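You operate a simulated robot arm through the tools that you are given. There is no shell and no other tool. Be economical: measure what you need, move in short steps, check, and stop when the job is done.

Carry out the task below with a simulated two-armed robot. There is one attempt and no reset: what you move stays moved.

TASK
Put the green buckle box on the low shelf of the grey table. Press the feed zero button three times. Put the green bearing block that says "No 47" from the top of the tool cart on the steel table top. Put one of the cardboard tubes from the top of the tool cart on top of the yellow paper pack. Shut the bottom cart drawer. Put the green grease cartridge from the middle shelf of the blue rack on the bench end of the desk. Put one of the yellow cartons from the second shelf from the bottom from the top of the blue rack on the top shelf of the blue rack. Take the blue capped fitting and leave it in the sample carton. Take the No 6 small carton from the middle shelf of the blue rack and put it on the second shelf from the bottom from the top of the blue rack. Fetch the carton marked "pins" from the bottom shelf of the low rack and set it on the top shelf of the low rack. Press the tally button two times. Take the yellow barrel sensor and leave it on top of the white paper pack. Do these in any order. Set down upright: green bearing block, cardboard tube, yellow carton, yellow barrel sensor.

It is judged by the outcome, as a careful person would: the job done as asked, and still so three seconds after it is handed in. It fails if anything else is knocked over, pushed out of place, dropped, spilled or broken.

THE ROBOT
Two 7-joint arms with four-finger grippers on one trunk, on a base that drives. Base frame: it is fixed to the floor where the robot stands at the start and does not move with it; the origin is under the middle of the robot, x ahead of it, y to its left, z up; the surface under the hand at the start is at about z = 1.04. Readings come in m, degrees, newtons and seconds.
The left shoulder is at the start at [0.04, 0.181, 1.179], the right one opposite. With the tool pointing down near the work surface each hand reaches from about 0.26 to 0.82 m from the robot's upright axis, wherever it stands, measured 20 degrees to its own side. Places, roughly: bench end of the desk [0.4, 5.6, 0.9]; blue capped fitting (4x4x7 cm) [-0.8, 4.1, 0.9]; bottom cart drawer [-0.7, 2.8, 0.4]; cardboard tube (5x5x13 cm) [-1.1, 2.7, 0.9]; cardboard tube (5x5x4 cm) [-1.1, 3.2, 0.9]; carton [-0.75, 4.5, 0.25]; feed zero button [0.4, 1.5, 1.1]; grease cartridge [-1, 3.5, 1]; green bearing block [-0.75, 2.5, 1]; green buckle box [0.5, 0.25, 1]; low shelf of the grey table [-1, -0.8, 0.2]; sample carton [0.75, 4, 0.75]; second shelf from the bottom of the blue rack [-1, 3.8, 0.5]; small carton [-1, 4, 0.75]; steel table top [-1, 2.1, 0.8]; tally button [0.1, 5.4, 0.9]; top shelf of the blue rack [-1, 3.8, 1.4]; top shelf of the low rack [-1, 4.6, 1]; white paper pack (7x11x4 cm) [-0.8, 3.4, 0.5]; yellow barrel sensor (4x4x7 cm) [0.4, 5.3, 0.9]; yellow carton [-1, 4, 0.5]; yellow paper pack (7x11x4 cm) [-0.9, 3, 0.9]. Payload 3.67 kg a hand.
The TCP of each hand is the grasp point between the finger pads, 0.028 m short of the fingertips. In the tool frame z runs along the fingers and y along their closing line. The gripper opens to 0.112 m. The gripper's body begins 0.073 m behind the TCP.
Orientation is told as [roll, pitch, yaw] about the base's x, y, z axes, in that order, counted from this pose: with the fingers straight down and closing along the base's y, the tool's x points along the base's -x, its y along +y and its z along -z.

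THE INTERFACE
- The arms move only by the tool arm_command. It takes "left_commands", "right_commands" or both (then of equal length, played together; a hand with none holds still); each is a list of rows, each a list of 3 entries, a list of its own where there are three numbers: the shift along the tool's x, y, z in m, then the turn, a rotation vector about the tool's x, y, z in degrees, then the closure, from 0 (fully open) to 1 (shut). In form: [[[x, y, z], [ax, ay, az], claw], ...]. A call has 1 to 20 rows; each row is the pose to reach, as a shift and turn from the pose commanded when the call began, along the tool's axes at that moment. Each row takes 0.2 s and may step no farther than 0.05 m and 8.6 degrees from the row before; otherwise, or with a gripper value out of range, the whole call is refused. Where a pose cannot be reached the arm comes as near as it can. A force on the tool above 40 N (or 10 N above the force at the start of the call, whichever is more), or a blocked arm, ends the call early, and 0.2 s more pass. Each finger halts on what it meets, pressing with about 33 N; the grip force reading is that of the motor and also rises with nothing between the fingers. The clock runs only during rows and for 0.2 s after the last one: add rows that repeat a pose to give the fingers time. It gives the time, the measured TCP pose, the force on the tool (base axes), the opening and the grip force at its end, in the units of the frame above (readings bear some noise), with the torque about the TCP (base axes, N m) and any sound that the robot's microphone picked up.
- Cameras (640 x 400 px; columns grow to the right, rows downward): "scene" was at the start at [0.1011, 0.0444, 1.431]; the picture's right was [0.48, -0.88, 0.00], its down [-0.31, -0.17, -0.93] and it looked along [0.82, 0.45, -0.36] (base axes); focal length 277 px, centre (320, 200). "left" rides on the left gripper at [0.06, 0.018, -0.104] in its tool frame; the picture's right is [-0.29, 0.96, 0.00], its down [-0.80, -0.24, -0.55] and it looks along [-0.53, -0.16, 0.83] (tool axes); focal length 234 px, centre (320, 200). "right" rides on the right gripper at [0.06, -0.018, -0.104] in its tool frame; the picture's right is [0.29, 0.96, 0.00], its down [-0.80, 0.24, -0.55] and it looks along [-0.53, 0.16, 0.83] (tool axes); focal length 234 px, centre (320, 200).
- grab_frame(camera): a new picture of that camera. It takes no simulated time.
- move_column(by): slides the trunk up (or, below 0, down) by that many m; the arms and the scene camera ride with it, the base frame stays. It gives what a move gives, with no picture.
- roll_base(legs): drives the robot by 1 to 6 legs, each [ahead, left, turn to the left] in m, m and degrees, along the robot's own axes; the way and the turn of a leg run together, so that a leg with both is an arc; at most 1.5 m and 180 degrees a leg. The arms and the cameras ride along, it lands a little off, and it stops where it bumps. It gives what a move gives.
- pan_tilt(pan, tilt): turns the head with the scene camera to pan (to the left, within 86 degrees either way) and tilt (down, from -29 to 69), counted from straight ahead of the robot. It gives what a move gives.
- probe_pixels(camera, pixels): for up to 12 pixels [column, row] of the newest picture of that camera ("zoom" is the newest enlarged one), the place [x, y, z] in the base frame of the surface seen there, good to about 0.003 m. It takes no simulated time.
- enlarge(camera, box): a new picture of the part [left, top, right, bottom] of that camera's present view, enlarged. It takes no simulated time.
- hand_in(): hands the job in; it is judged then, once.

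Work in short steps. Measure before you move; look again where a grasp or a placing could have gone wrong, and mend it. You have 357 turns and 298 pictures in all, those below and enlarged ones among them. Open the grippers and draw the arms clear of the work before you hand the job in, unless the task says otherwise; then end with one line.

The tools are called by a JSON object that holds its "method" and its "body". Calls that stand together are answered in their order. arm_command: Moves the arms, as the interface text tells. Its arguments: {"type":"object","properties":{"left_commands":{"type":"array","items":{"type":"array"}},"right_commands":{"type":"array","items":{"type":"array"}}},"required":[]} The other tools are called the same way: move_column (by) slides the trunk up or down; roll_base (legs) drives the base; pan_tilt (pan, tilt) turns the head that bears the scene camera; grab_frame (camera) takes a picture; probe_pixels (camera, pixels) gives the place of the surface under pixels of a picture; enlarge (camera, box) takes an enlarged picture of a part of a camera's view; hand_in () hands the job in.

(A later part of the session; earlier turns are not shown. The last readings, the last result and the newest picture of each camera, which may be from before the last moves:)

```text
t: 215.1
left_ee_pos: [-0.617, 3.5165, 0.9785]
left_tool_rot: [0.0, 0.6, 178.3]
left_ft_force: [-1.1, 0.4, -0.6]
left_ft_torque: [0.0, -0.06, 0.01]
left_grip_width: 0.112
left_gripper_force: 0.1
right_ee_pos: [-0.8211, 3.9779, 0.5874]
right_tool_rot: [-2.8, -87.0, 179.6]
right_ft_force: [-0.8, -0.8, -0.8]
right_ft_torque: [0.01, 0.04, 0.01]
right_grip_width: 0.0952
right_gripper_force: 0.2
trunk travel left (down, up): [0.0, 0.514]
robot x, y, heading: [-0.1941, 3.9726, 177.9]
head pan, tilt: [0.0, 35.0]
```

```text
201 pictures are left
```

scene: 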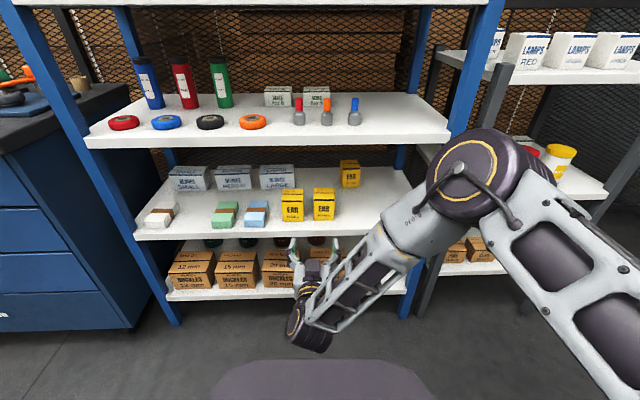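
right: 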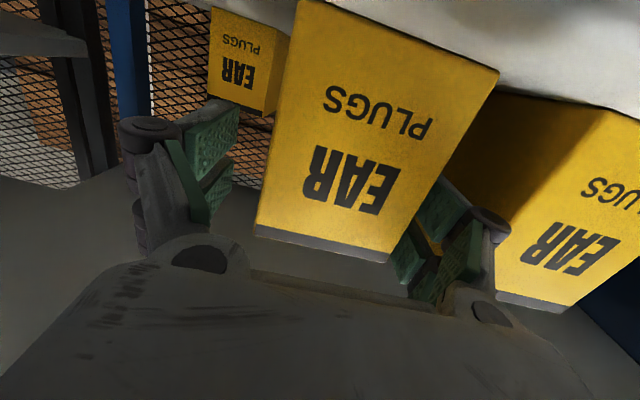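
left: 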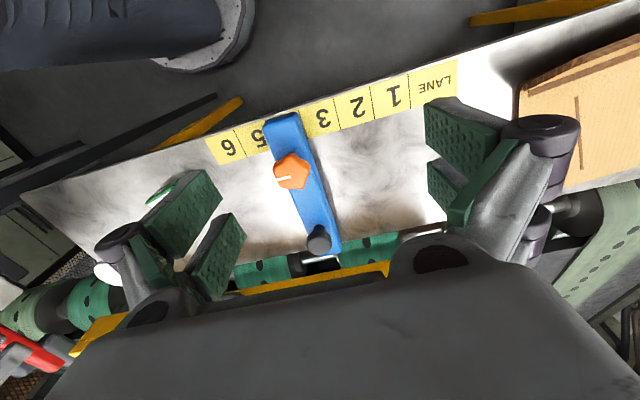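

The carton is between the pads. I centre by 6 mm and close, then lift 3 cm.

{"method": "arm_command", "body": {"right_commands": [[[0, 0.006, 0], [0, 0, 0], 0.15], [[0, 0.006, 0], [0, 0, 0], 0.3], [[0, 0.006, 0], [0, 0, 0], 0.4], [[0, 0.006, 0], [0, 0, 0], 0.5], [[0, 0.006, 0], [0, 0, 0], 0.6], [[0, 0.006, 0], [0, 0, 0], 0.6], [[-0.015, 0.006, 0], [0, 0, 0], 0.6], [[-0.03, 0.006, 0], [0, 0, 0], 0.6], [[-0.03, 0.006, 0], [0, 0, 0], 0.6]]}}

{"method": "grab_frame", "body": {"camera": "right"}}

```text
t: 217.1
left_ee_pos: [-0.616, 3.5164, 0.9801]
left_tool_rot: [0.3, 0.4, 178.3]
left_ft_force: [0.6, 0.3, -0.3]
left_ft_torque: [0.01, 0.01, 0.0]
left_grip_width: 0.1122
left_gripper_force: 0.1
right_ee_pos: [-0.8229, 3.9728, 0.6207]
right_tool_rot: [-2.9, -87.3, 179.7]
right_ft_force: [0.3, -0.6, -1.4]
right_ft_torque: [0.02, -0.03, 0.0]
right_grip_width: 0.0673
right_gripper_force: 33.2
trunk travel left (down, up): [0.0, 0.514]
robot x, y, heading: [-0.1949, 3.9698, 177.8]
head pan, tilt: [0.0, 35.0]
```

```text
200 pictures are left
```

right: 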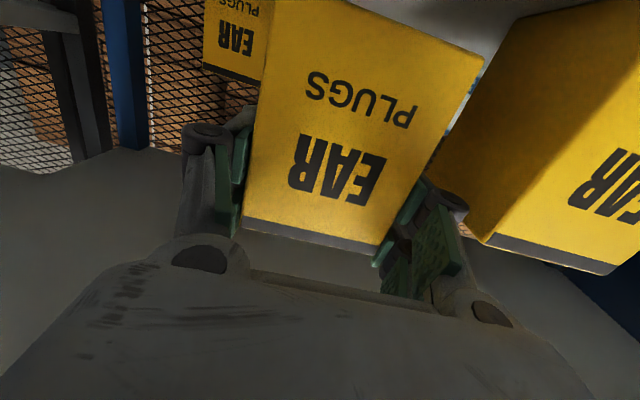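

Held and lifted. I back out 0.35 m and raise the column fully.

{"method": "roll_base", "body": {"legs": [[-0.33, 0, 0]]}}

{"method": "move_column", "body": {"by": 0.4}}

{"method": "move_column", "body": {"by": 0.11}}

{"method": "pan_tilt", "body": {"pan": 0, "tilt": 15}}

{"method": "grab_frame", "body": {"camera": "scene"}}

```text
t: 219.3
left_ee_pos: [-0.2844, 3.5009, 0.9808]
left_tool_rot: [0.2, 0.5, 178.7]
left_ft_force: [1.2, 0.7, -0.4]
left_ft_torque: [-0.01, 0.04, 0.02]
left_grip_width: 0.112
left_gripper_force: 0.1
right_ee_pos: [-0.4943, 3.9575, 0.6204]
right_tool_rot: [-2.8, -87.2, 180.0]
right_ft_force: [0.5, 0.3, -0.5]
right_ft_torque: [0.0, 0.02, -0.01]
right_grip_width: 0.0675
right_gripper_force: 33.1
trunk travel left (down, up): [0.0, 0.514]
robot x, y, heading: [0.1341, 3.9595, 178.1]
head pan, tilt: [0.0, 35.0]
```

```text
t: 223.1
left_ee_pos: [-0.2863, 3.5005, 1.3776]
left_tool_rot: [0.2, 0.5, 178.7]
left_ft_force: [-1.1, -0.1, 0.1]
left_ft_torque: [0.0, 0.01, 0.0]
left_grip_width: 0.1117
left_gripper_force: 0.1
right_ee_pos: [-0.494, 3.9561, 1.0177]
right_tool_rot: [-2.9, -87.2, -179.9]
right_ft_force: [0.2, -1.4, -1.3]
right_ft_torque: [0.04, -0.01, 0.01]
right_grip_width: 0.0676
right_gripper_force: 33.5
trunk travel left (down, up): [-0.4, 0.114]
robot x, y, heading: [0.1339, 3.9592, 178.2]
head pan, tilt: [0.0, 35.0]
```

```text
t: 224.6
left_ee_pos: [-0.2843, 3.5018, 1.4886]
left_tool_rot: [0.0, 0.5, 178.7]
left_ft_force: [-0.1, 0.6, 0.2]
left_ft_torque: [-0.01, 0.0, 0.02]
left_grip_width: 0.112
left_gripper_force: 0.0
right_ee_pos: [-0.4945, 3.9563, 1.1293]
right_tool_rot: [-2.9, -87.2, -179.9]
right_ft_force: [0.0, -0.4, -1.7]
right_ft_torque: [-0.01, 0.02, -0.01]
right_grip_width: 0.0671
right_gripper_force: 32.8
trunk travel left (down, up): [-0.51, 0.004]
robot x, y, heading: [0.136, 3.9579, 178.0]
head pan, tilt: [0.0, 35.0]
```

```text
t: 225.4
left_ee_pos: [-0.2845, 3.5009, 1.4875]
left_tool_rot: [0.1, 0.5, 178.7]
left_ft_force: [0.1, -0.6, 1.1]
left_ft_torque: [0.02, -0.01, 0.0]
left_grip_width: 0.112
left_gripper_force: 0.0
right_ee_pos: [-0.4954, 3.9569, 1.1291]
right_tool_rot: [-2.9, -87.2, -179.9]
right_ft_force: [0.4, 0.5, -1.6]
right_ft_torque: [0.0, -0.03, 0.02]
right_grip_width: 0.0674
right_gripper_force: 32.8
trunk travel left (down, up): [-0.51, 0.004]
robot x, y, heading: [0.1355, 3.9605, 178.4]
head pan, tilt: [0.0, 15.0]
```

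```text
199 pictures are left
```

scene: 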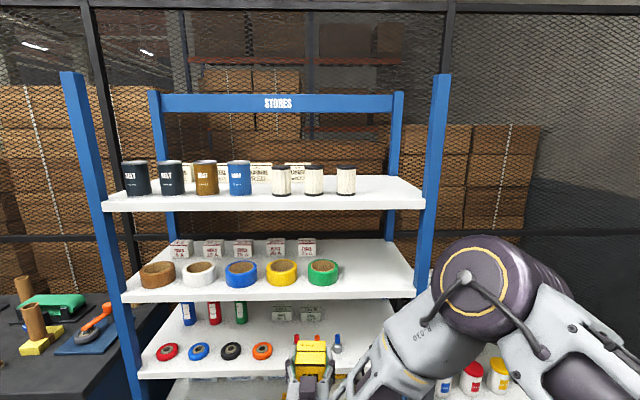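

Top shelf's right part (around (390,190)) is empty. I probe it.

{"method": "probe_pixels", "body": {"camera": "scene", "pixels": [[385, 195], [400, 200], [380, 185], [345, 185], [346, 170], [425, 205], [430, 180], [360, 182], [410, 190]]}}

```text
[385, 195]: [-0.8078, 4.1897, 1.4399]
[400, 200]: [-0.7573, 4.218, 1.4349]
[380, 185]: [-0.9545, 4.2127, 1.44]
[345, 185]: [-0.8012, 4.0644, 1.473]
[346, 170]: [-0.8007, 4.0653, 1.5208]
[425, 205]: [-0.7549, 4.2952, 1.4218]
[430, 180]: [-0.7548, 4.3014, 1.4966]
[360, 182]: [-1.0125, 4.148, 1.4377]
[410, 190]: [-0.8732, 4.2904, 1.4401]
```

Top shelf surface z=1.44; free spot around (-0.83,4.19). I raise the hand by the arm, watching reach.

{"method": "arm_command", "body": {"right_commands": [[[-0.045, 0, 0], [0, 0, 0], 0.6], [[-0.09, 0, 0], [0, 0, 0], 0.6], [[-0.135, 0, 0], [0, 0, 0], 0.6], [[-0.18, 0, 0], [0, 0, 0], 0.6], [[-0.225, 0, 0], [0, 0, 0], 0.6], [[-0.27, 0, 0], [0, 0, 0], 0.6], [[-0.315, 0, 0], [0, 0, 0], 0.6], [[-0.36, 0, 0], [0, 0, 0], 0.6], [[-0.405, 0, 0], [0, 0, 0], 0.6], [[-0.405, 0, 0], [0, 0, 0], 0.6]]}}

{"method": "grab_frame", "body": {"camera": "scene"}}

```text
t: 227.6
left_ee_pos: [-0.2851, 3.5008, 1.4875]
left_tool_rot: [0.2, 0.5, 178.7]
left_ft_force: [-0.2, -0.5, -0.1]
left_ft_torque: [-0.02, -0.03, -0.02]
left_grip_width: 0.1118
left_gripper_force: 0.0
right_ee_pos: [-0.5145, 3.9584, 1.5288]
right_tool_rot: [-3.3, -87.3, -179.5]
right_ft_force: [0.5, -0.6, -0.4]
right_ft_torque: [0.0, -0.02, 0.01]
right_grip_width: 0.0675
right_gripper_force: 33.6
trunk travel left (down, up): [-0.51, 0.004]
robot x, y, heading: [0.1314, 3.9575, 178.5]
head pan, tilt: [0.0, 15.0]
```

```text
198 pictures are left
```

scene: 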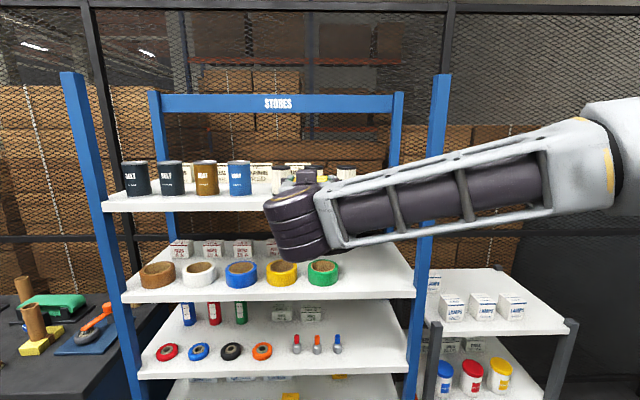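

Carton bottom is ~1.46, 2 cm above the top shelf. I strafe right 0.232 m, then roll ahead part-way and check.

{"method": "roll_base", "body": {"legs": [[0, -0.232, 0], [0.18, 0, 0]]}}

{"method": "grab_frame", "body": {"camera": "scene"}}

{"method": "grab_frame", "body": {"camera": "right"}}

```text
t: 230.5
left_ee_pos: [-0.4599, 3.7368, 1.4891]
left_tool_rot: [0.0, 0.4, 178.3]
left_ft_force: [0.5, -0.2, -0.1]
left_ft_torque: [0.04, 0.04, 0.02]
left_grip_width: 0.112
left_gripper_force: 0.1
right_ee_pos: [-0.6843, 4.1964, 1.5291]
right_tool_rot: [-4.3, -87.3, -178.8]
right_ft_force: [1.0, 0.9, -0.8]
right_ft_torque: [0.02, 0.01, -0.06]
right_grip_width: 0.0674
right_gripper_force: 32.9
trunk travel left (down, up): [-0.51, 0.004]
robot x, y, heading: [-0.0408, 4.1947, 177.9]
head pan, tilt: [0.0, 15.0]
```

```text
197 pictures are left
```

scene: 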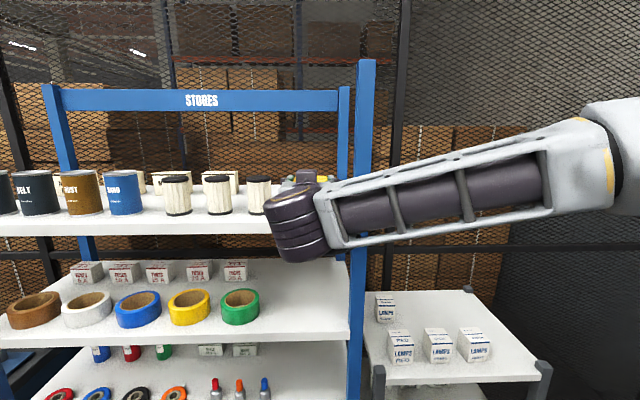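

```text
196 pictures are left
```

right: 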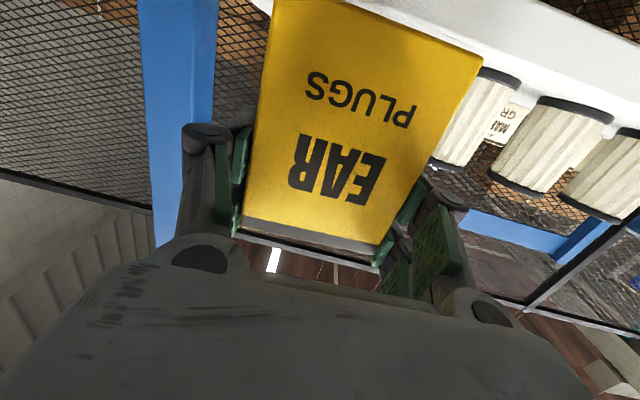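

Clear on both sides. I roll ahead the remaining 0.145 m.

{"method": "roll_base", "body": {"legs": [[0.145, 0, 0]]}}

{"method": "grab_frame", "body": {"camera": "scene"}}

```text
t: 231.9
left_ee_pos: [-0.6032, 3.7429, 1.4894]
left_tool_rot: [0.2, 0.4, 178.6]
left_ft_force: [-0.3, -1.2, 0.0]
left_ft_torque: [0.01, 0.04, 0.01]
left_grip_width: 0.112
left_gripper_force: 0.0
right_ee_pos: [-0.8297, 4.2017, 1.5306]
right_tool_rot: [-2.9, -87.5, 179.9]
right_ft_force: [0.9, -0.5, -0.3]
right_ft_torque: [0.01, -0.01, 0.02]
right_grip_width: 0.0678
right_gripper_force: 33.0
trunk travel left (down, up): [-0.51, 0.004]
robot x, y, heading: [-0.1888, 4.198, 178.2]
head pan, tilt: [0.0, 15.0]
```

```text
195 pictures are left
```

scene: 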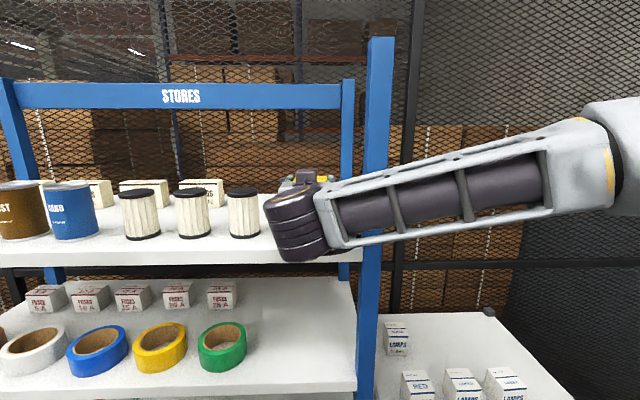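

I lower 1.8 cm, then slowly until contact.

{"method": "arm_command", "body": {"right_commands": [[[0.01, 0, 0], [0, 0, 0], 0.6], [[0.018, 0, 0], [0, 0, 0], 0.6], [[0.021, 0, 0], [0, 0, 0], 0.6], [[0.024, 0, 0], [0, 0, 0], 0.6], [[0.024, 0, 0], [0, 0, 0], 0.6]]}}

```text
t: 233.1
left_ee_pos: [-0.6048, 3.7431, 1.4897]
left_tool_rot: [0.1, 0.4, 178.6]
left_ft_force: [0.0, 0.7, 0.6]
left_ft_torque: [-0.02, -0.02, 0.03]
left_grip_width: 0.1118
left_gripper_force: 0.1
right_ee_pos: [-0.831, 4.201, 1.5089]
right_tool_rot: [1.1, -87.7, 175.9]
right_ft_force: [-7.6, -1.5, 31.8]
right_ft_torque: [0.0, 0.57, 0.02]
right_grip_width: 0.0675
right_gripper_force: 33.3
trunk travel left (down, up): [-0.51, 0.004]
robot x, y, heading: [-0.1875, 4.2015, 178.0]
head pan, tilt: [0.0, 15.0]
```

Contact at 1.509 (32 N). I ease up 3 mm and open, then back out with the base.

{"method": "arm_command", "body": {"right_commands": [[[-0.003, 0, 0], [0, 0, 0], 0.55], [[-0.003, 0, 0], [0, 0, 0], 0.4], [[-0.003, 0, 0], [0, 0, 0], 0.25], [[-0.003, 0, 0], [0, 0, 0], 0.2], [[-0.003, 0, 0], [0, 0, 0], 0.2]]}}

{"method": "grab_frame", "body": {"camera": "right"}}

```text
t: 234.3
left_ee_pos: [-0.6062, 3.743, 1.4881]
left_tool_rot: [0.2, 0.5, 178.6]
left_ft_force: [-0.2, -0.8, 0.4]
left_ft_torque: [0.0, -0.01, -0.01]
left_grip_width: 0.112
left_gripper_force: 0.1
right_ee_pos: [-0.8325, 4.2019, 1.5064]
right_tool_rot: [-2.7, -87.3, 179.7]
right_ft_force: [-0.8, 0.4, -0.5]
right_ft_torque: [0.04, 0.01, -0.02]
right_grip_width: 0.0894
right_gripper_force: 0.1
trunk travel left (down, up): [-0.51, 0.004]
robot x, y, heading: [-0.1879, 4.1999, 177.9]
head pan, tilt: [0.0, 15.0]
```

```text
194 pictures are left
```

right: 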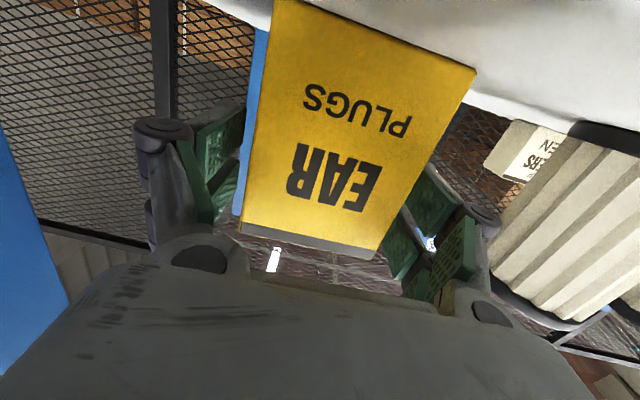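

Fingers are clear of it. I back straight out.

{"method": "roll_base", "body": {"legs": [[-0.33, 0, 0]]}}

{"method": "grab_frame", "body": {"camera": "scene"}}

```text
t: 236.6
left_ee_pos: [-0.2887, 3.734, 1.4902]
left_tool_rot: [0.3, 0.2, 178.4]
left_ft_force: [1.2, -0.2, 0.0]
left_ft_torque: [0.0, 0.02, -0.04]
left_grip_width: 0.1121
left_gripper_force: 0.0
right_ee_pos: [-0.511, 4.1927, 1.511]
right_tool_rot: [-2.2, -87.5, 179.1]
right_ft_force: [0.4, 0.4, 0.3]
right_ft_torque: [0.04, -0.03, -0.02]
right_grip_width: 0.0898
right_gripper_force: 0.1
trunk travel left (down, up): [-0.51, 0.004]
robot x, y, heading: [0.131, 4.1873, 177.6]
head pan, tilt: [0.0, 15.0]
stopped in leg 1: the robot was blocked; the commanded pose is now the measured one
```

```text
193 pictures are left
```

scene: 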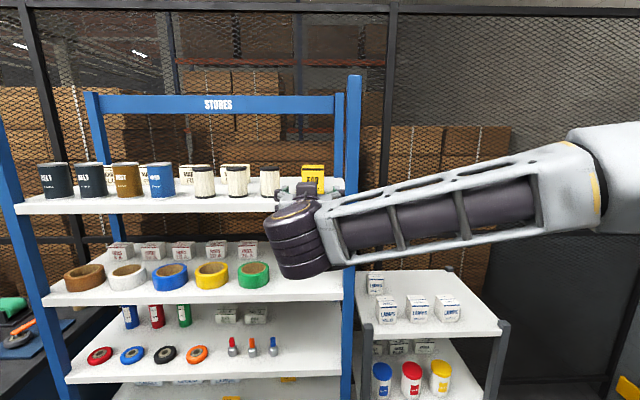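

The EAR carton stands on the top shelf. The base bumped something behind at x≈0.43, so I move off it a little and lower the arm again.

{"method": "roll_base", "body": {"legs": [[0.04, 0, 0]]}}

{"method": "arm_command", "body": {"right_commands": [[[0.045, 0, 0], [0, 0, 0], 0.2], [[0.09, 0, 0], [0, 0, 0], 0.2], [[0.135, 0, 0], [0, 0, 0], 0.2], [[0.18, 0, 0], [0, 0, 0], 0.2], [[0.225, 0, 0], [0, 0, 0], 0.2], [[0.27, 0, 0], [0, 0, 0], 0.2], [[0.315, 0, 0], [0, 0, 0], 0.2], [[0.36, 0, 0], [0, 7, 0], 0.2], [[0.4, 0, 0], [0, 14, 0], 0.2], [[0.4, 0, 0], [0, 21, 0], 0.2], [[0.4, 0, 0], [0, 25, 0], 0.2], [[0.4, 0, 0], [0, 25, 0], 0.2]]}}

{"method": "move_column", "body": {"by": -0.2}}

{"method": "pan_tilt", "body": {"pan": 0, "tilt": 35}}

{"method": "grab_frame", "body": {"camera": "scene"}}

```text
t: 237.5
left_ee_pos: [-0.3177, 3.7355, 1.4938]
left_tool_rot: [0.2, -0.1, 178.4]
left_ft_force: [1.5, -0.1, 0.6]
left_ft_torque: [0.02, 0.16, 0.0]
left_grip_width: 0.1119
left_gripper_force: 0.0
right_ee_pos: [-0.5412, 4.1938, 1.5142]
right_tool_rot: [-2.6, -88.0, 179.4]
right_ft_force: [1.4, -0.2, 0.1]
right_ft_torque: [-0.01, -0.08, -0.03]
right_grip_width: 0.0896
right_gripper_force: 0.1
trunk travel left (down, up): [-0.51, 0.004]
robot x, y, heading: [0.0956, 4.1922, 178.0]
head pan, tilt: [0.0, 15.0]
```

```text
t: 240.1
left_ee_pos: [-0.329, 3.7356, 1.4892]
left_tool_rot: [0.2, 0.4, 178.3]
left_ft_force: [0.4, -0.6, -0.1]
left_ft_torque: [0.03, 0.03, -0.03]
left_grip_width: 0.1123
left_gripper_force: 0.1
right_ee_pos: [-0.5345, 4.1911, 1.1093]
right_tool_rot: [-0.2, -62.3, 177.2]
right_ft_force: [0.9, -0.4, 0.0]
right_ft_torque: [-0.01, -0.02, 0.0]
right_grip_width: 0.0898
right_gripper_force: 0.0
trunk travel left (down, up): [-0.51, 0.004]
robot x, y, heading: [0.0936, 4.1853, 177.7]
head pan, tilt: [0.0, 15.0]
```

```text
t: 242.2
left_ee_pos: [-0.3294, 3.7351, 1.2889]
left_tool_rot: [0.2, 0.4, 178.4]
left_ft_force: [-0.6, 0.1, -0.4]
left_ft_torque: [0.01, 0.01, 0.0]
left_grip_width: 0.1121
left_gripper_force: 0.0
right_ee_pos: [-0.5352, 4.1922, 0.91]
right_tool_rot: [-0.2, -62.4, 177.1]
right_ft_force: [0.4, 0.2, 0.6]
right_ft_torque: [-0.01, 0.0, -0.05]
right_grip_width: 0.0896
right_gripper_force: 0.0
trunk travel left (down, up): [-0.31, 0.204]
robot x, y, heading: [0.0931, 4.1871, 177.9]
head pan, tilt: [0.0, 15.0]
```

```text
t: 243.1
left_ee_pos: [-0.3312, 3.7357, 1.2896]
left_tool_rot: [0.2, 0.5, 178.3]
left_ft_force: [0.1, 0.3, -0.5]
left_ft_torque: [0.0, 0.0, 0.03]
left_grip_width: 0.1121
left_gripper_force: 0.1
right_ee_pos: [-0.5358, 4.1925, 0.9091]
right_tool_rot: [-0.2, -62.2, 177.1]
right_ft_force: [-0.4, 1.0, 0.3]
right_ft_torque: [-0.01, -0.01, 0.0]
right_grip_width: 0.0896
right_gripper_force: 0.0
trunk travel left (down, up): [-0.31, 0.204]
robot x, y, heading: [0.0925, 4.1906, 177.9]
head pan, tilt: [0.0, 35.0]
```

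```text
192 pictures are left
```

scene: 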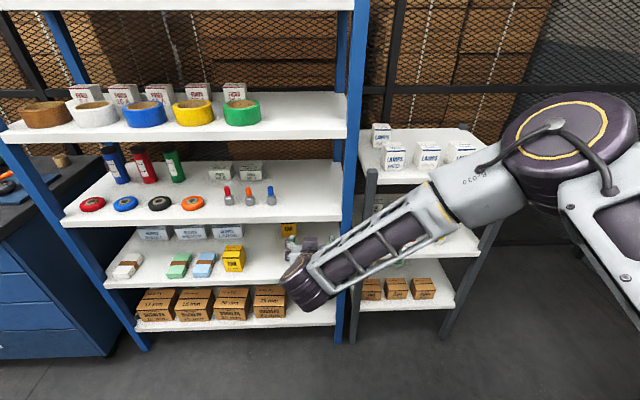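

I probe the blue-capped fitting and the elbow versus the lamp cartons on the low rack.

{"method": "probe_pixels", "body": {"camera": "scene", "pixels": [[271, 200], [271, 188], [249, 200], [227, 198], [510, 160], [460, 200], [540, 140], [394, 160], [428, 155], [440, 220], [300, 215]]}}

{"method": "enlarge", "body": {"camera": "scene", "box": [200, 150, 320, 230]}}

```text
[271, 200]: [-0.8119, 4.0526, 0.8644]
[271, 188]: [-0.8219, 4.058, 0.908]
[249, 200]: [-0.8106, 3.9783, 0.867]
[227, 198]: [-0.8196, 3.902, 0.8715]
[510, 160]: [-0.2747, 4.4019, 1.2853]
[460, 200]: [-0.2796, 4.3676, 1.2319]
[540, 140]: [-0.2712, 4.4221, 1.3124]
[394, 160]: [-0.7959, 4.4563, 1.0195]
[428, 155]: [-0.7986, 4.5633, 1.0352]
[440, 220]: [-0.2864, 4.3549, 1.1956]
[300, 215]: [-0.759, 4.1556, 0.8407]
```

```text
5.00 times, centred on (260, 190) of scene
```

zoom: 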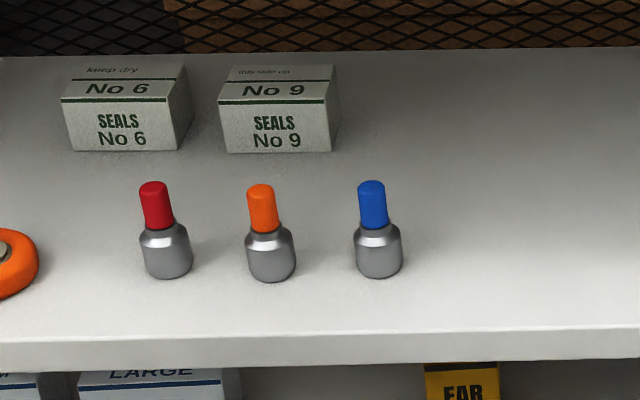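

Elbow is high. I strafe left 0.139 m, narrow the opening to 7 cm, lower 4 cm, and roll ahead 0.2 m, then check.

{"method": "roll_base", "body": {"legs": [[0, 0.139, 0]]}}

{"method": "arm_command", "body": {"right_commands": [[[0.02, 0, 0.01], [0, 0, 0], 0.375], [[0.037, 0, 0.02], [0, 0, 0], 0.375], [[0.037, 0, 0.02], [0, 0, 0], 0.375]]}}

{"method": "roll_base", "body": {"legs": [[0.17, 0, 0]]}}

{"method": "grab_frame", "body": {"camera": "right"}}

```text
t: 244.4
left_ee_pos: [-0.3344, 3.5995, 1.2903]
left_tool_rot: [0.2, 0.4, 178.3]
left_ft_force: [-0.1, -0.6, 0.4]
left_ft_torque: [0.0, 0.0, -0.01]
left_grip_width: 0.1122
left_gripper_force: 0.1
right_ee_pos: [-0.5412, 4.0565, 0.9093]
right_tool_rot: [-0.2, -62.3, 177.1]
right_ft_force: [-0.6, 0.6, 0.5]
right_ft_torque: [-0.01, 0.04, 0.01]
right_grip_width: 0.0896
right_gripper_force: 0.1
trunk travel left (down, up): [-0.31, 0.204]
robot x, y, heading: [0.0859, 4.0502, 177.7]
head pan, tilt: [0.0, 35.0]
```

```text
t: 245.2
left_ee_pos: [-0.3344, 3.5991, 1.289]
left_tool_rot: [0.2, 0.3, 178.3]
left_ft_force: [0.0, 0.1, -0.3]
left_ft_torque: [0.02, 0.02, 0.0]
left_grip_width: 0.1118
left_gripper_force: 0.0
right_ee_pos: [-0.5437, 4.0548, 0.8675]
right_tool_rot: [-0.3, -62.5, 177.2]
right_ft_force: [-0.1, 0.0, 0.3]
right_ft_torque: [-0.02, 0.01, -0.03]
right_grip_width: 0.0699
right_gripper_force: 0.1
trunk travel left (down, up): [-0.31, 0.204]
robot x, y, heading: [0.0884, 4.0507, 178.0]
head pan, tilt: [0.0, 35.0]
```

```text
t: 246.7
left_ee_pos: [-0.5026, 3.6053, 1.289]
left_tool_rot: [0.3, 0.3, 178.3]
left_ft_force: [0.2, 0.5, 0.4]
left_ft_torque: [0.04, 0.02, -0.03]
left_grip_width: 0.112
left_gripper_force: 0.0
right_ee_pos: [-0.7109, 4.0612, 0.8679]
right_tool_rot: [-0.2, -62.2, 177.1]
right_ft_force: [0.1, 0.0, -0.4]
right_ft_torque: [0.01, 0.0, -0.02]
right_grip_width: 0.0703
right_gripper_force: 0.1
trunk travel left (down, up): [-0.31, 0.204]
robot x, y, heading: [-0.0835, 4.058, 177.8]
head pan, tilt: [0.0, 35.0]
```

```text
190 pictures are left
```

right: 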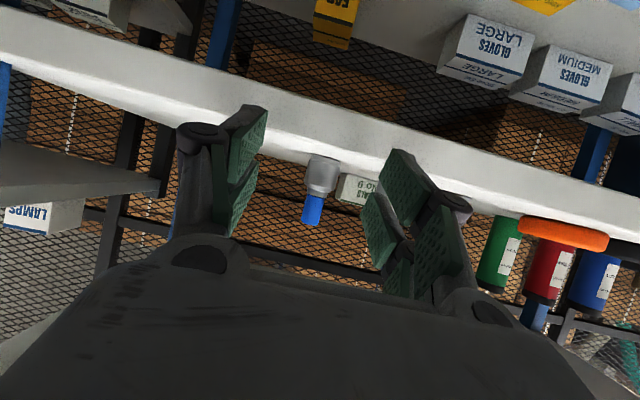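

The blue-capped fitting is between the fingers' directions at (318,185). I probe it.

{"method": "probe_pixels", "body": {"camera": "right", "pixels": [[322, 172], [307, 172], [336, 175], [313, 208], [320, 190]]}}

```text
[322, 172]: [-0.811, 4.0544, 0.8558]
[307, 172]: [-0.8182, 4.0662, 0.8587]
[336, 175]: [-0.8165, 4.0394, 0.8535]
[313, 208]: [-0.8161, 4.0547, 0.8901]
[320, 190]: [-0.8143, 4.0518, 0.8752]
```

Centre (-0.829,4.053). I correct 1.2 cm left, go 8 mm lower and roll ahead 0.113 m, then check.

{"method": "arm_command", "body": {"right_commands": [[[0.006, 0.012, 0.003], [0, 0, 0], 0.375], [[0.006, 0.012, 0.003], [0, 0, 0], 0.375]]}}

{"method": "roll_base", "body": {"legs": [[0.113, 0, 0]]}}

{"method": "grab_frame", "body": {"camera": "right"}}

```text
t: 247.3
left_ee_pos: [-0.5043, 3.6061, 1.2901]
left_tool_rot: [0.3, 0.4, 178.2]
left_ft_force: [0.2, -0.9, -0.3]
left_ft_torque: [0.0, 0.02, -0.02]
left_grip_width: 0.1119
left_gripper_force: 0.1
right_ee_pos: [-0.7117, 4.0503, 0.8606]
right_tool_rot: [-0.3, -62.4, 177.1]
right_ft_force: [-0.2, 0.5, -0.5]
right_ft_torque: [-0.01, -0.01, 0.03]
right_grip_width: 0.0701
right_gripper_force: 0.1
trunk travel left (down, up): [-0.31, 0.204]
robot x, y, heading: [-0.083, 4.0615, 177.9]
head pan, tilt: [0.0, 35.0]
```

```text
t: 248.2
left_ee_pos: [-0.5429, 3.6062, 1.2902]
left_tool_rot: [0.2, 0.4, 178.3]
left_ft_force: [-1.1, 0.2, -0.9]
left_ft_torque: [-0.06, -0.1, -0.03]
left_grip_width: 0.1119
left_gripper_force: 0.0
right_ee_pos: [-0.7448, 4.0426, 0.8604]
right_tool_rot: [0.5, -61.9, 177.3]
right_ft_force: [12.0, -1.9, 10.1]
right_ft_torque: [0.15, -0.17, 0.03]
right_grip_width: 0.08
right_gripper_force: 4.0
trunk travel left (down, up): [-0.31, 0.204]
robot x, y, heading: [-0.1227, 4.0616, 177.9]
head pan, tilt: [0.0, 35.0]
stopped in leg 1: the force on the tool passed its limit at 58 N (the readings are from after the stop); the commanded pose is now the measured one
```

```text
189 pictures are left
```

right: 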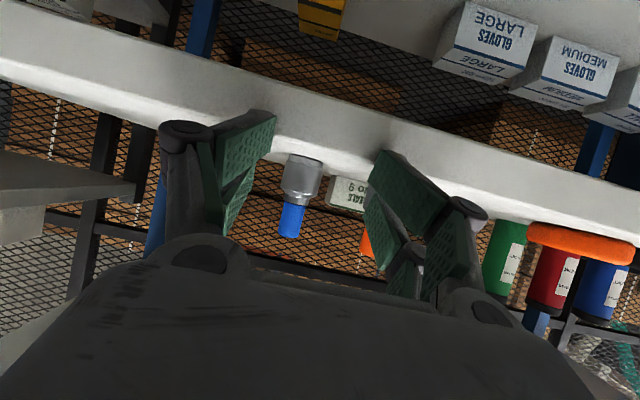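

The fingertips touched the shelf's front edge; the middle shelf's top is higher than I took it. I back off and measure.

{"method": "roll_base", "body": {"legs": [[-0.06, 0, 0]]}}

{"method": "grab_frame", "body": {"camera": "scene"}}

{"method": "enlarge", "body": {"camera": "scene", "box": [150, 140, 350, 260]}}

```text
t: 249.2
left_ee_pos: [-0.4837, 3.6056, 1.2901]
left_tool_rot: [0.2, 0.4, 178.3]
left_ft_force: [0.0, 0.2, 1.2]
left_ft_torque: [0.0, 0.0, 0.02]
left_grip_width: 0.1118
left_gripper_force: 0.0
right_ee_pos: [-0.6867, 4.0441, 0.8606]
right_tool_rot: [0.4, -62.0, 177.2]
right_ft_force: [-1.0, -0.4, 0.5]
right_ft_torque: [0.0, -0.03, -0.04]
right_grip_width: 0.07
right_gripper_force: 0.1
trunk travel left (down, up): [-0.31, 0.204]
robot x, y, heading: [-0.0629, 4.0568, 178.0]
head pan, tilt: [0.0, 35.0]
```

```text
188 pictures are left
```

scene: 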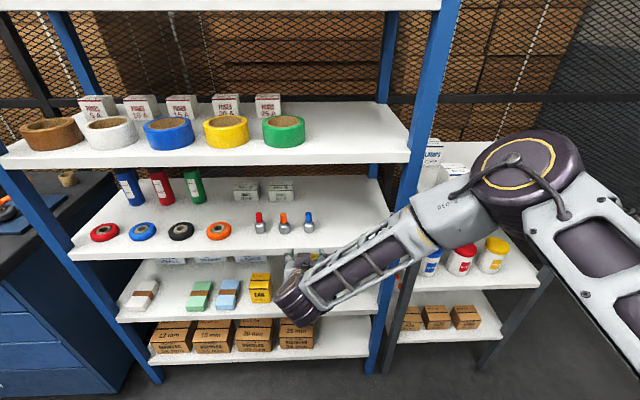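

```text
3.20 times, centred on (250, 200) of scene
```

zoom: 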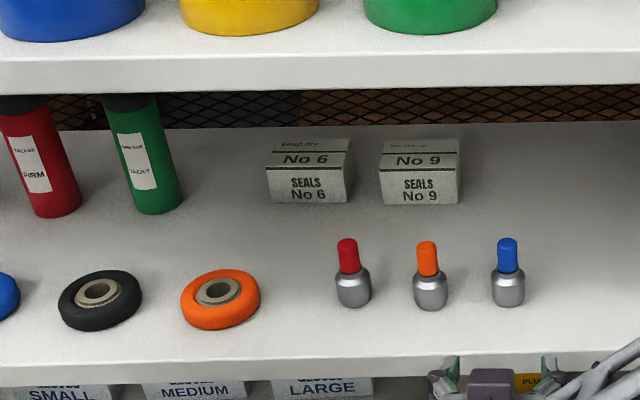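

Nothing on the shelf moved. I probe the shelf top around the fitting and cartons.

{"method": "probe_pixels", "body": {"camera": "zoom", "pixels": [[400, 330], [400, 353], [400, 368], [508, 298], [508, 282], [508, 245], [310, 185], [310, 160], [310, 148], [275, 195], [345, 195], [150, 150]]}}

```text
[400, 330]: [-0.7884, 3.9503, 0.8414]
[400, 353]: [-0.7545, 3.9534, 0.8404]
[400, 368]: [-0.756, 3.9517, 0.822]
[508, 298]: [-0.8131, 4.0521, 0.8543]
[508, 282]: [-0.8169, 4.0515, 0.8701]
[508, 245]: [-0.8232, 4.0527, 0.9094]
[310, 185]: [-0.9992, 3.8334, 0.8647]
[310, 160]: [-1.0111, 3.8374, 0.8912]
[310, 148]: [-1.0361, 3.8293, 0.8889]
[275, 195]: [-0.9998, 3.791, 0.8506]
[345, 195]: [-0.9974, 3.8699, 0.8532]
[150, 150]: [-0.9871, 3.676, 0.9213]
```

Shelf top is 0.841, so TCP should be ≥0.87. I raise 1.3 cm, and roll ahead.

{"method": "arm_command", "body": {"right_commands": [[[-0.012, -0.005, -0.006], [0, 0, 0], 0.375], [[-0.012, -0.005, -0.006], [0, 0, 0], 0.375], [[-0.012, -0.005, -0.006], [0, 0, 0], 0.375]]}}

{"method": "roll_base", "body": {"legs": [[0.09, 0, 0]]}}

{"method": "grab_frame", "body": {"camera": "right"}}

```text
t: 250.0
left_ee_pos: [-0.4829, 3.6054, 1.2898]
left_tool_rot: [0.2, 0.3, 178.3]
left_ft_force: [0.5, 0.9, 0.3]
left_ft_torque: [0.0, -0.04, -0.03]
left_grip_width: 0.112
left_gripper_force: 0.0
right_ee_pos: [-0.6852, 4.0489, 0.8744]
right_tool_rot: [0.4, -62.0, 177.2]
right_ft_force: [-0.4, -0.3, 0.0]
right_ft_torque: [0.0, -0.01, -0.01]
right_grip_width: 0.07
right_gripper_force: 0.0
trunk travel left (down, up): [-0.31, 0.204]
robot x, y, heading: [-0.0619, 4.0533, 178.0]
head pan, tilt: [0.0, 35.0]
```

```text
t: 251.1
left_ee_pos: [-0.5513, 3.6072, 1.2885]
left_tool_rot: [0.1, 0.4, 178.2]
left_ft_force: [0.3, 0.2, 0.3]
left_ft_torque: [-0.01, -0.08, -0.03]
left_grip_width: 0.1119
left_gripper_force: 0.1
right_ee_pos: [-0.7497, 4.0475, 0.8738]
right_tool_rot: [1.1, -61.6, 177.0]
right_ft_force: [-2.3, -5.6, 10.6]
right_ft_torque: [-0.15, 0.21, 0.08]
right_grip_width: 0.0001
right_gripper_force: 16.3
trunk travel left (down, up): [-0.31, 0.204]
robot x, y, heading: [-0.1287, 4.0631, 177.8]
head pan, tilt: [0.0, 35.0]
stopped in leg 1: the force on the tool passed its limit at 79 N (the readings are from after the stop); the commanded pose is now the measured one
```

```text
186 pictures are left
```

right: 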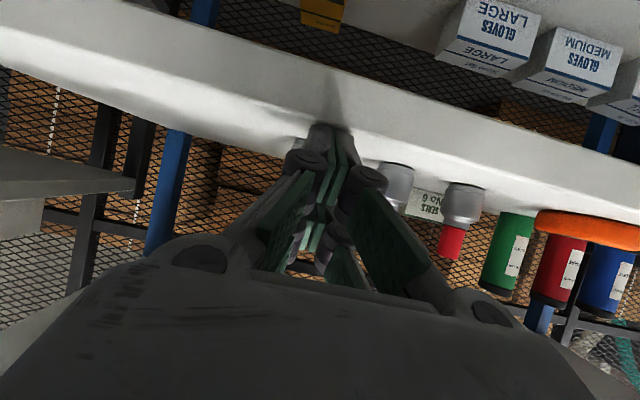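

The tool was stopped again at the shelf edge and the fingers have shut. I look from the scene camera.

{"method": "enlarge", "body": {"camera": "scene", "box": [180, 160, 380, 320]}}

```text
2.50 times, centred on (280, 240) of scene
```

zoom: 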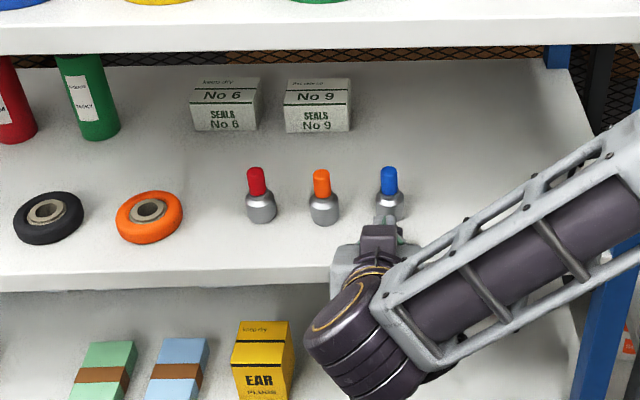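

I probe where the fingertips really are, and the fitting.

{"method": "probe_pixels", "body": {"camera": "right", "pixels": [[322, 130], [335, 128], [330, 150], [395, 180], [300, 145], [340, 110], [250, 140]]}}

{"method": "probe_pixels", "body": {"camera": "zoom", "pixels": [[385, 212], [390, 205], [380, 230], [380, 245], [340, 250], [388, 180], [350, 330]]}}

```text
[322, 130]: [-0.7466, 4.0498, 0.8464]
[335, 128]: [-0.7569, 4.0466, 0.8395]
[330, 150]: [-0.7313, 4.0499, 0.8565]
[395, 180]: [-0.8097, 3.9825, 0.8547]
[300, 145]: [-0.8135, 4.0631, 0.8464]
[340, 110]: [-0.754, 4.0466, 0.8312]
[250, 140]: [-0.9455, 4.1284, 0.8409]
```

```text
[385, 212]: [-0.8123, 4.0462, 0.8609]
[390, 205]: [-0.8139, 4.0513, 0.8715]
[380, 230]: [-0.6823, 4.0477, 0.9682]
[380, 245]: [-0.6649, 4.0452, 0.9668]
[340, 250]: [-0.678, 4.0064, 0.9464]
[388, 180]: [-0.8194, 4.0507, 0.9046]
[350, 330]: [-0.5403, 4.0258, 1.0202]
```

The fingers are deeper than the nominal width (about 2.5 cm toward the tool's x side). I back off, reopen, flatten the pitch to about -82° and raise to z≈0.88.

{"method": "roll_base", "body": {"legs": [[-0.07, 0, 0]]}}

{"method": "arm_command", "body": {"right_commands": [[[-0.006, 0, -0.003], [0, -7, 0], 0.375], [[-0.006, 0, -0.003], [0, -14, 0], 0.375], [[-0.006, 0, -0.003], [0, -20, 0], 0.375], [[-0.006, 0, -0.003], [0, -20, 0], 0.375], [[-0.006, 0, -0.003], [0, -20, 0], 0.375]]}}

{"method": "grab_frame", "body": {"camera": "right"}}

```text
t: 252.1
left_ee_pos: [-0.4822, 3.6057, 1.2899]
left_tool_rot: [0.1, 0.4, 178.3]
left_ft_force: [1.0, -0.1, -0.5]
left_ft_torque: [0.0, 0.0, -0.01]
left_grip_width: 0.1121
left_gripper_force: 0.1
right_ee_pos: [-0.6802, 4.0446, 0.8709]
right_tool_rot: [0.8, -61.3, 177.1]
right_ft_force: [-0.3, 0.5, 1.1]
right_ft_torque: [0.03, -0.02, -0.01]
right_grip_width: 0.0699
right_gripper_force: 0.1
trunk travel left (down, up): [-0.31, 0.204]
robot x, y, heading: [-0.0602, 4.0574, 177.8]
head pan, tilt: [0.0, 35.0]
```

```text
t: 253.3
left_ee_pos: [-0.4818, 3.6058, 1.2895]
left_tool_rot: [0.3, 0.2, 178.2]
left_ft_force: [-0.6, -0.3, 0.8]
left_ft_torque: [-0.02, 0.04, 0.0]
left_grip_width: 0.1122
left_gripper_force: 0.1
right_ee_pos: [-0.6789, 4.0459, 0.8782]
right_tool_rot: [2.6, -81.3, 175.2]
right_ft_force: [0.5, -0.5, -0.3]
right_ft_torque: [-0.01, 0.01, -0.02]
right_grip_width: 0.0699
right_gripper_force: 0.1
trunk travel left (down, up): [-0.31, 0.204]
robot x, y, heading: [-0.0611, 4.0593, 178.0]
head pan, tilt: [0.0, 35.0]
```

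```text
184 pictures are left
```

right: 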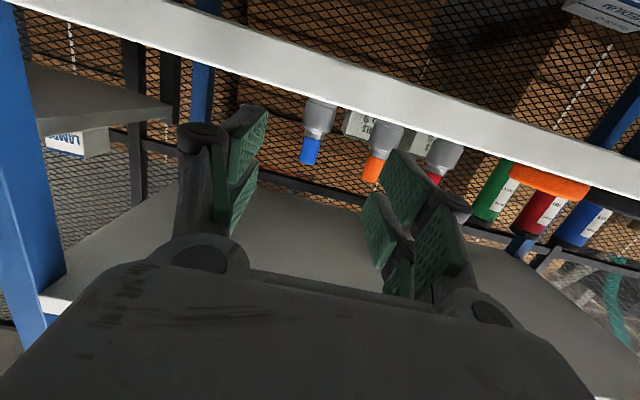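

I raise 8 mm more and roll ahead 0.09 m.

{"method": "arm_command", "body": {"right_commands": [[[-0.009, 0, 0], [0, 0, 0], 0.375], [[-0.009, 0, 0], [0, 0, 0], 0.375]]}}

{"method": "roll_base", "body": {"legs": [[0.09, 0, 0]]}}

{"method": "grab_frame", "body": {"camera": "right"}}

```text
t: 253.9
left_ee_pos: [-0.4825, 3.6057, 1.2902]
left_tool_rot: [0.2, 0.4, 178.2]
left_ft_force: [-0.8, 0.3, 0.5]
left_ft_torque: [0.03, 0.0, 0.02]
left_grip_width: 0.112
left_gripper_force: 0.0
right_ee_pos: [-0.6814, 4.0446, 0.8873]
right_tool_rot: [2.4, -81.4, 175.4]
right_ft_force: [0.1, 0.4, 0.5]
right_ft_torque: [0.0, 0.03, 0.0]
right_grip_width: 0.0702
right_gripper_force: 0.1
trunk travel left (down, up): [-0.31, 0.204]
robot x, y, heading: [-0.0597, 4.0563, 177.8]
head pan, tilt: [0.0, 35.0]
```

```text
t: 255.0
left_ee_pos: [-0.5739, 3.6087, 1.2901]
left_tool_rot: [0.1, 0.4, 178.3]
left_ft_force: [-0.2, -1.0, -1.0]
left_ft_torque: [-0.01, -0.02, -0.01]
left_grip_width: 0.1118
left_gripper_force: 0.1
right_ee_pos: [-0.7726, 4.0474, 0.8869]
right_tool_rot: [2.5, -81.3, 175.4]
right_ft_force: [0.3, -0.3, 0.3]
right_ft_torque: [-0.01, 0.03, 0.01]
right_grip_width: 0.0701
right_gripper_force: 0.1
trunk travel left (down, up): [-0.31, 0.204]
robot x, y, heading: [-0.1537, 4.0576, 177.9]
head pan, tilt: [0.0, 35.0]
```

```text
183 pictures are left
```

right: 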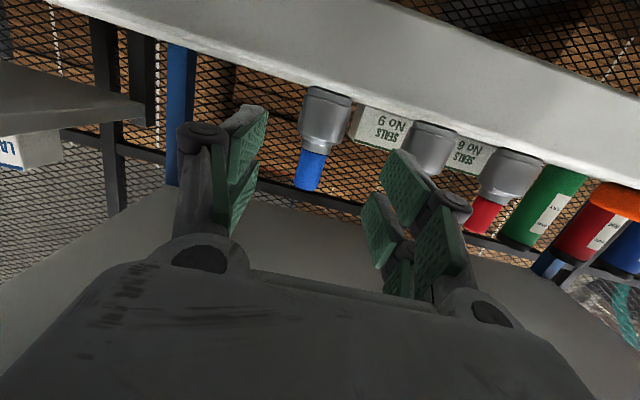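

Past the edge. I narrow to 5.6 cm, centre by 5 mm, and roll ahead the last 5.5 cm.

{"method": "arm_command", "body": {"right_commands": [[[0, -0.004, 0], [0, 0, 0], 0.45], [[0, -0.004, 0], [0, 0, 0], 0.5], [[0, -0.004, 0], [0, 0, 0], 0.5]]}}

{"method": "roll_base", "body": {"legs": [[0.052, 0, 0]]}}

{"method": "grab_frame", "body": {"camera": "right"}}

```text
t: 255.8
left_ee_pos: [-0.5729, 3.6089, 1.2895]
left_tool_rot: [0.2, 0.5, 178.3]
left_ft_force: [0.0, 0.5, -0.1]
left_ft_torque: [-0.02, -0.02, 0.0]
left_grip_width: 0.1119
left_gripper_force: 0.0
right_ee_pos: [-0.7707, 4.0513, 0.8862]
right_tool_rot: [2.4, -81.4, 175.5]
right_ft_force: [-0.1, -0.1, -0.4]
right_ft_torque: [0.01, -0.01, -0.03]
right_grip_width: 0.0558
right_gripper_force: 0.1
trunk travel left (down, up): [-0.31, 0.204]
robot x, y, heading: [-0.15, 4.0611, 177.8]
head pan, tilt: [0.0, 35.0]
```

```text
t: 256.8
left_ee_pos: [-0.6208, 3.6101, 1.2907]
left_tool_rot: [0.3, 0.3, 178.4]
left_ft_force: [0.4, -0.1, 0.4]
left_ft_torque: [0.0, -0.03, 0.03]
left_grip_width: 0.1117
left_gripper_force: 0.2
right_ee_pos: [-0.8199, 4.0525, 0.8872]
right_tool_rot: [2.5, -81.3, 175.5]
right_ft_force: [0.0, -0.1, -0.2]
right_ft_torque: [-0.01, 0.03, -0.03]
right_grip_width: 0.0562
right_gripper_force: 0.1
trunk travel left (down, up): [-0.31, 0.204]
robot x, y, heading: [-0.201, 4.0659, 177.7]
head pan, tilt: [0.0, 35.0]
```

```text
182 pictures are left
```

right: 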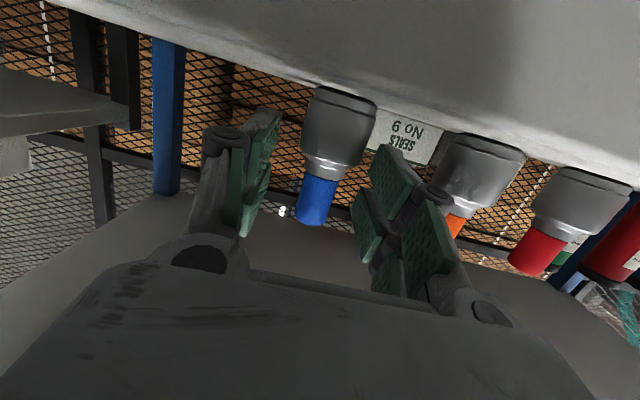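

The fitting is between the pads. I close, and lift 4 cm.

{"method": "arm_command", "body": {"right_commands": [[[0, 0, 0.006], [0, 0, 0], 0.6], [[0, 0, 0.006], [0, 0, 0], 0.75], [[0, 0, 0.006], [0, 0, 0], 0.85], [[0, 0, 0.006], [0, 0, 0], 0.9], [[0, 0, 0.006], [0, 0, 0], 0.9], [[-0.02, 0, 0.006], [0, 0, 0], 0.9], [[-0.04, 0, 0.006], [0, 0, 0], 0.9], [[-0.04, 0, 0.006], [0, 0, 0], 0.9]]}}

{"method": "grab_frame", "body": {"camera": "right"}}

```text
t: 258.6
left_ee_pos: [-0.6222, 3.6081, 1.2889]
left_tool_rot: [0.1, 0.4, 178.4]
left_ft_force: [-0.6, -0.2, 0.2]
left_ft_torque: [0.01, 0.0, 0.01]
left_grip_width: 0.1121
left_gripper_force: 0.1
right_ee_pos: [-0.8336, 4.0536, 0.9245]
right_tool_rot: [2.3, -81.2, 175.7]
right_ft_force: [-0.5, -0.7, -1.1]
right_ft_torque: [0.0, -0.03, 0.01]
right_grip_width: 0.0307
right_gripper_force: 32.7
trunk travel left (down, up): [-0.31, 0.204]
robot x, y, heading: [-0.203, 4.0634, 178.2]
head pan, tilt: [0.0, 35.0]
```

```text
181 pictures are left
```

right: 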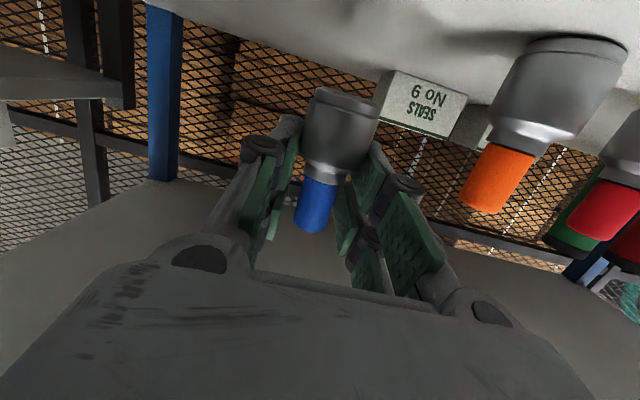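

Held and lifted (3.07 cm grip). I back out, then fold the right hand to a compact downward carry.

{"method": "roll_base", "body": {"legs": [[-0.2, 0, 0]]}}

{"method": "arm_command", "body": {"right_commands": [[[-0.03, 0, -0.03], [0, 8, 0], 0.9], [[-0.06, 0, -0.06], [0, 16, 0], 0.9], [[-0.09, 0, -0.09], [0, 24, 0], 0.9], [[-0.12, 0, -0.12], [0, 32, 0], 0.9], [[-0.14, 0, -0.15], [0, 40, 0], 0.9], [[-0.16, 0, -0.17], [0, 48, 0], 0.9], [[-0.17, 0, -0.18], [0, 56, 0], 0.9], [[-0.17, 0, -0.19], [0, 64, 0], 0.9], [[-0.17, 0, -0.19], [0, 72, 0], 0.9], [[-0.17, 0, -0.19], [0, 80, 0], 0.9], [[-0.17, 0, -0.19], [0, 80, 0], 0.9]]}}

{"method": "grab_frame", "body": {"camera": "right"}}

```text
t: 260.2
left_ee_pos: [-0.4209, 3.6021, 1.2905]
left_tool_rot: [0.2, 0.4, 178.5]
left_ft_force: [-0.5, -0.2, 0.6]
left_ft_torque: [0.0, 0.01, 0.01]
left_grip_width: 0.112
left_gripper_force: 0.1
right_ee_pos: [-0.6329, 4.0446, 0.9254]
right_tool_rot: [2.4, -81.4, 175.7]
right_ft_force: [0.0, -0.1, -0.2]
right_ft_torque: [-0.02, -0.01, 0.03]
right_grip_width: 0.031
right_gripper_force: 33.2
trunk travel left (down, up): [-0.31, 0.204]
robot x, y, heading: [0.0001, 4.0565, 177.9]
head pan, tilt: [0.0, 35.0]
```

```text
t: 262.6
left_ee_pos: [-0.4196, 3.6012, 1.289]
left_tool_rot: [0.2, 0.3, 178.5]
left_ft_force: [0.4, 0.5, -0.4]
left_ft_torque: [-0.01, 0.0, 0.0]
left_grip_width: 0.1119
left_gripper_force: 0.0
right_ee_pos: [-0.4691, 4.0413, 1.1226]
right_tool_rot: [0.4, -1.2, 178.1]
right_ft_force: [0.3, -0.1, -0.2]
right_ft_torque: [0.0, 0.03, -0.02]
right_grip_width: 0.0307
right_gripper_force: 33.0
trunk travel left (down, up): [-0.31, 0.204]
robot x, y, heading: [-0.0007, 4.0563, 178.3]
head pan, tilt: [0.0, 35.0]
```

```text
180 pictures are left
```

right: 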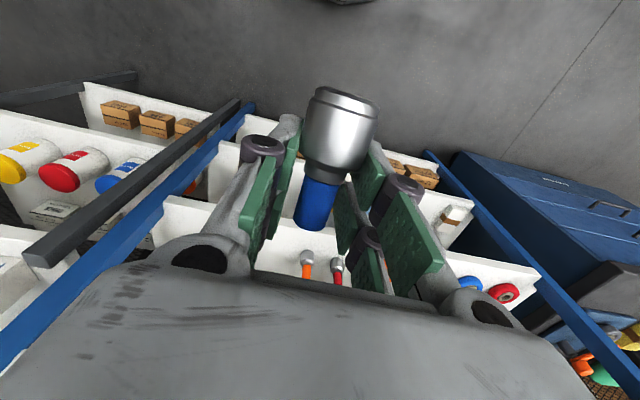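

The fitting is held sideways, which is fine. I raise the column, centre in the aisle and turn left toward the bench behind, looking after 90°.

{"method": "move_column", "body": {"by": 0.2}}

{"method": "roll_base", "body": {"legs": [[0.1, 0, 0], [0, 0, 90]]}}

{"method": "pan_tilt", "body": {"pan": 70, "tilt": 40}}

{"method": "grab_frame", "body": {"camera": "scene"}}

```text
t: 264.8
left_ee_pos: [-0.4203, 3.6029, 1.4903]
left_tool_rot: [0.3, 0.4, 178.5]
left_ft_force: [0.5, 0.2, 0.7]
left_ft_torque: [0.03, 0.02, -0.01]
left_grip_width: 0.1123
left_gripper_force: 0.1
right_ee_pos: [-0.4706, 4.04, 1.3225]
right_tool_rot: [0.3, -1.4, 178.1]
right_ft_force: [-1.0, -0.6, -0.8]
right_ft_torque: [-0.01, 0.0, 0.0]
right_grip_width: 0.0308
right_gripper_force: 33.4
trunk travel left (down, up): [-0.51, 0.004]
robot x, y, heading: [-0.0038, 4.0523, 178.2]
head pan, tilt: [0.0, 35.0]
```

```text
t: 270.2
left_ee_pos: [0.3711, 3.6598, 1.4895]
left_tool_rot: [0.2, 0.4, -89.1]
left_ft_force: [0.0, -0.3, -0.4]
left_ft_torque: [0.0, 0.01, 0.0]
left_grip_width: 0.112
left_gripper_force: 0.0
right_ee_pos: [-0.0669, 3.5928, 1.3219]
right_tool_rot: [0.3, -1.4, -89.6]
right_ft_force: [0.0, -0.1, -0.6]
right_ft_torque: [-0.01, 0.04, 0.0]
right_grip_width: 0.0308
right_gripper_force: 33.4
trunk travel left (down, up): [-0.51, 0.004]
robot x, y, heading: [-0.1011, 4.0613, -89.6]
head pan, tilt: [0.0, 35.0]
```

```text
t: 271.7
left_ee_pos: [0.3718, 3.6603, 1.4895]
left_tool_rot: [0.2, 0.4, -89.1]
left_ft_force: [0.3, 0.1, 0.4]
left_ft_torque: [0.01, 0.02, 0.02]
left_grip_width: 0.1122
left_gripper_force: 0.1
right_ee_pos: [-0.0651, 3.5929, 1.3223]
right_tool_rot: [0.4, -1.5, -89.6]
right_ft_force: [0.1, 0.4, -0.8]
right_ft_torque: [0.01, 0.02, -0.01]
right_grip_width: 0.0309
right_gripper_force: 33.1
trunk travel left (down, up): [-0.51, 0.004]
robot x, y, heading: [-0.1048, 4.0588, -89.7]
head pan, tilt: [70.0, 40.0]
```

```text
179 pictures are left
```

scene: 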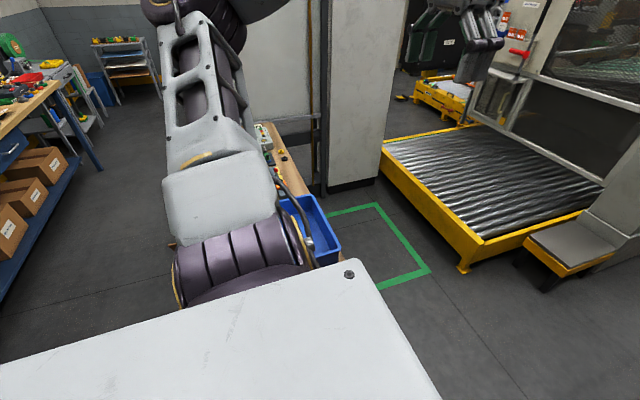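

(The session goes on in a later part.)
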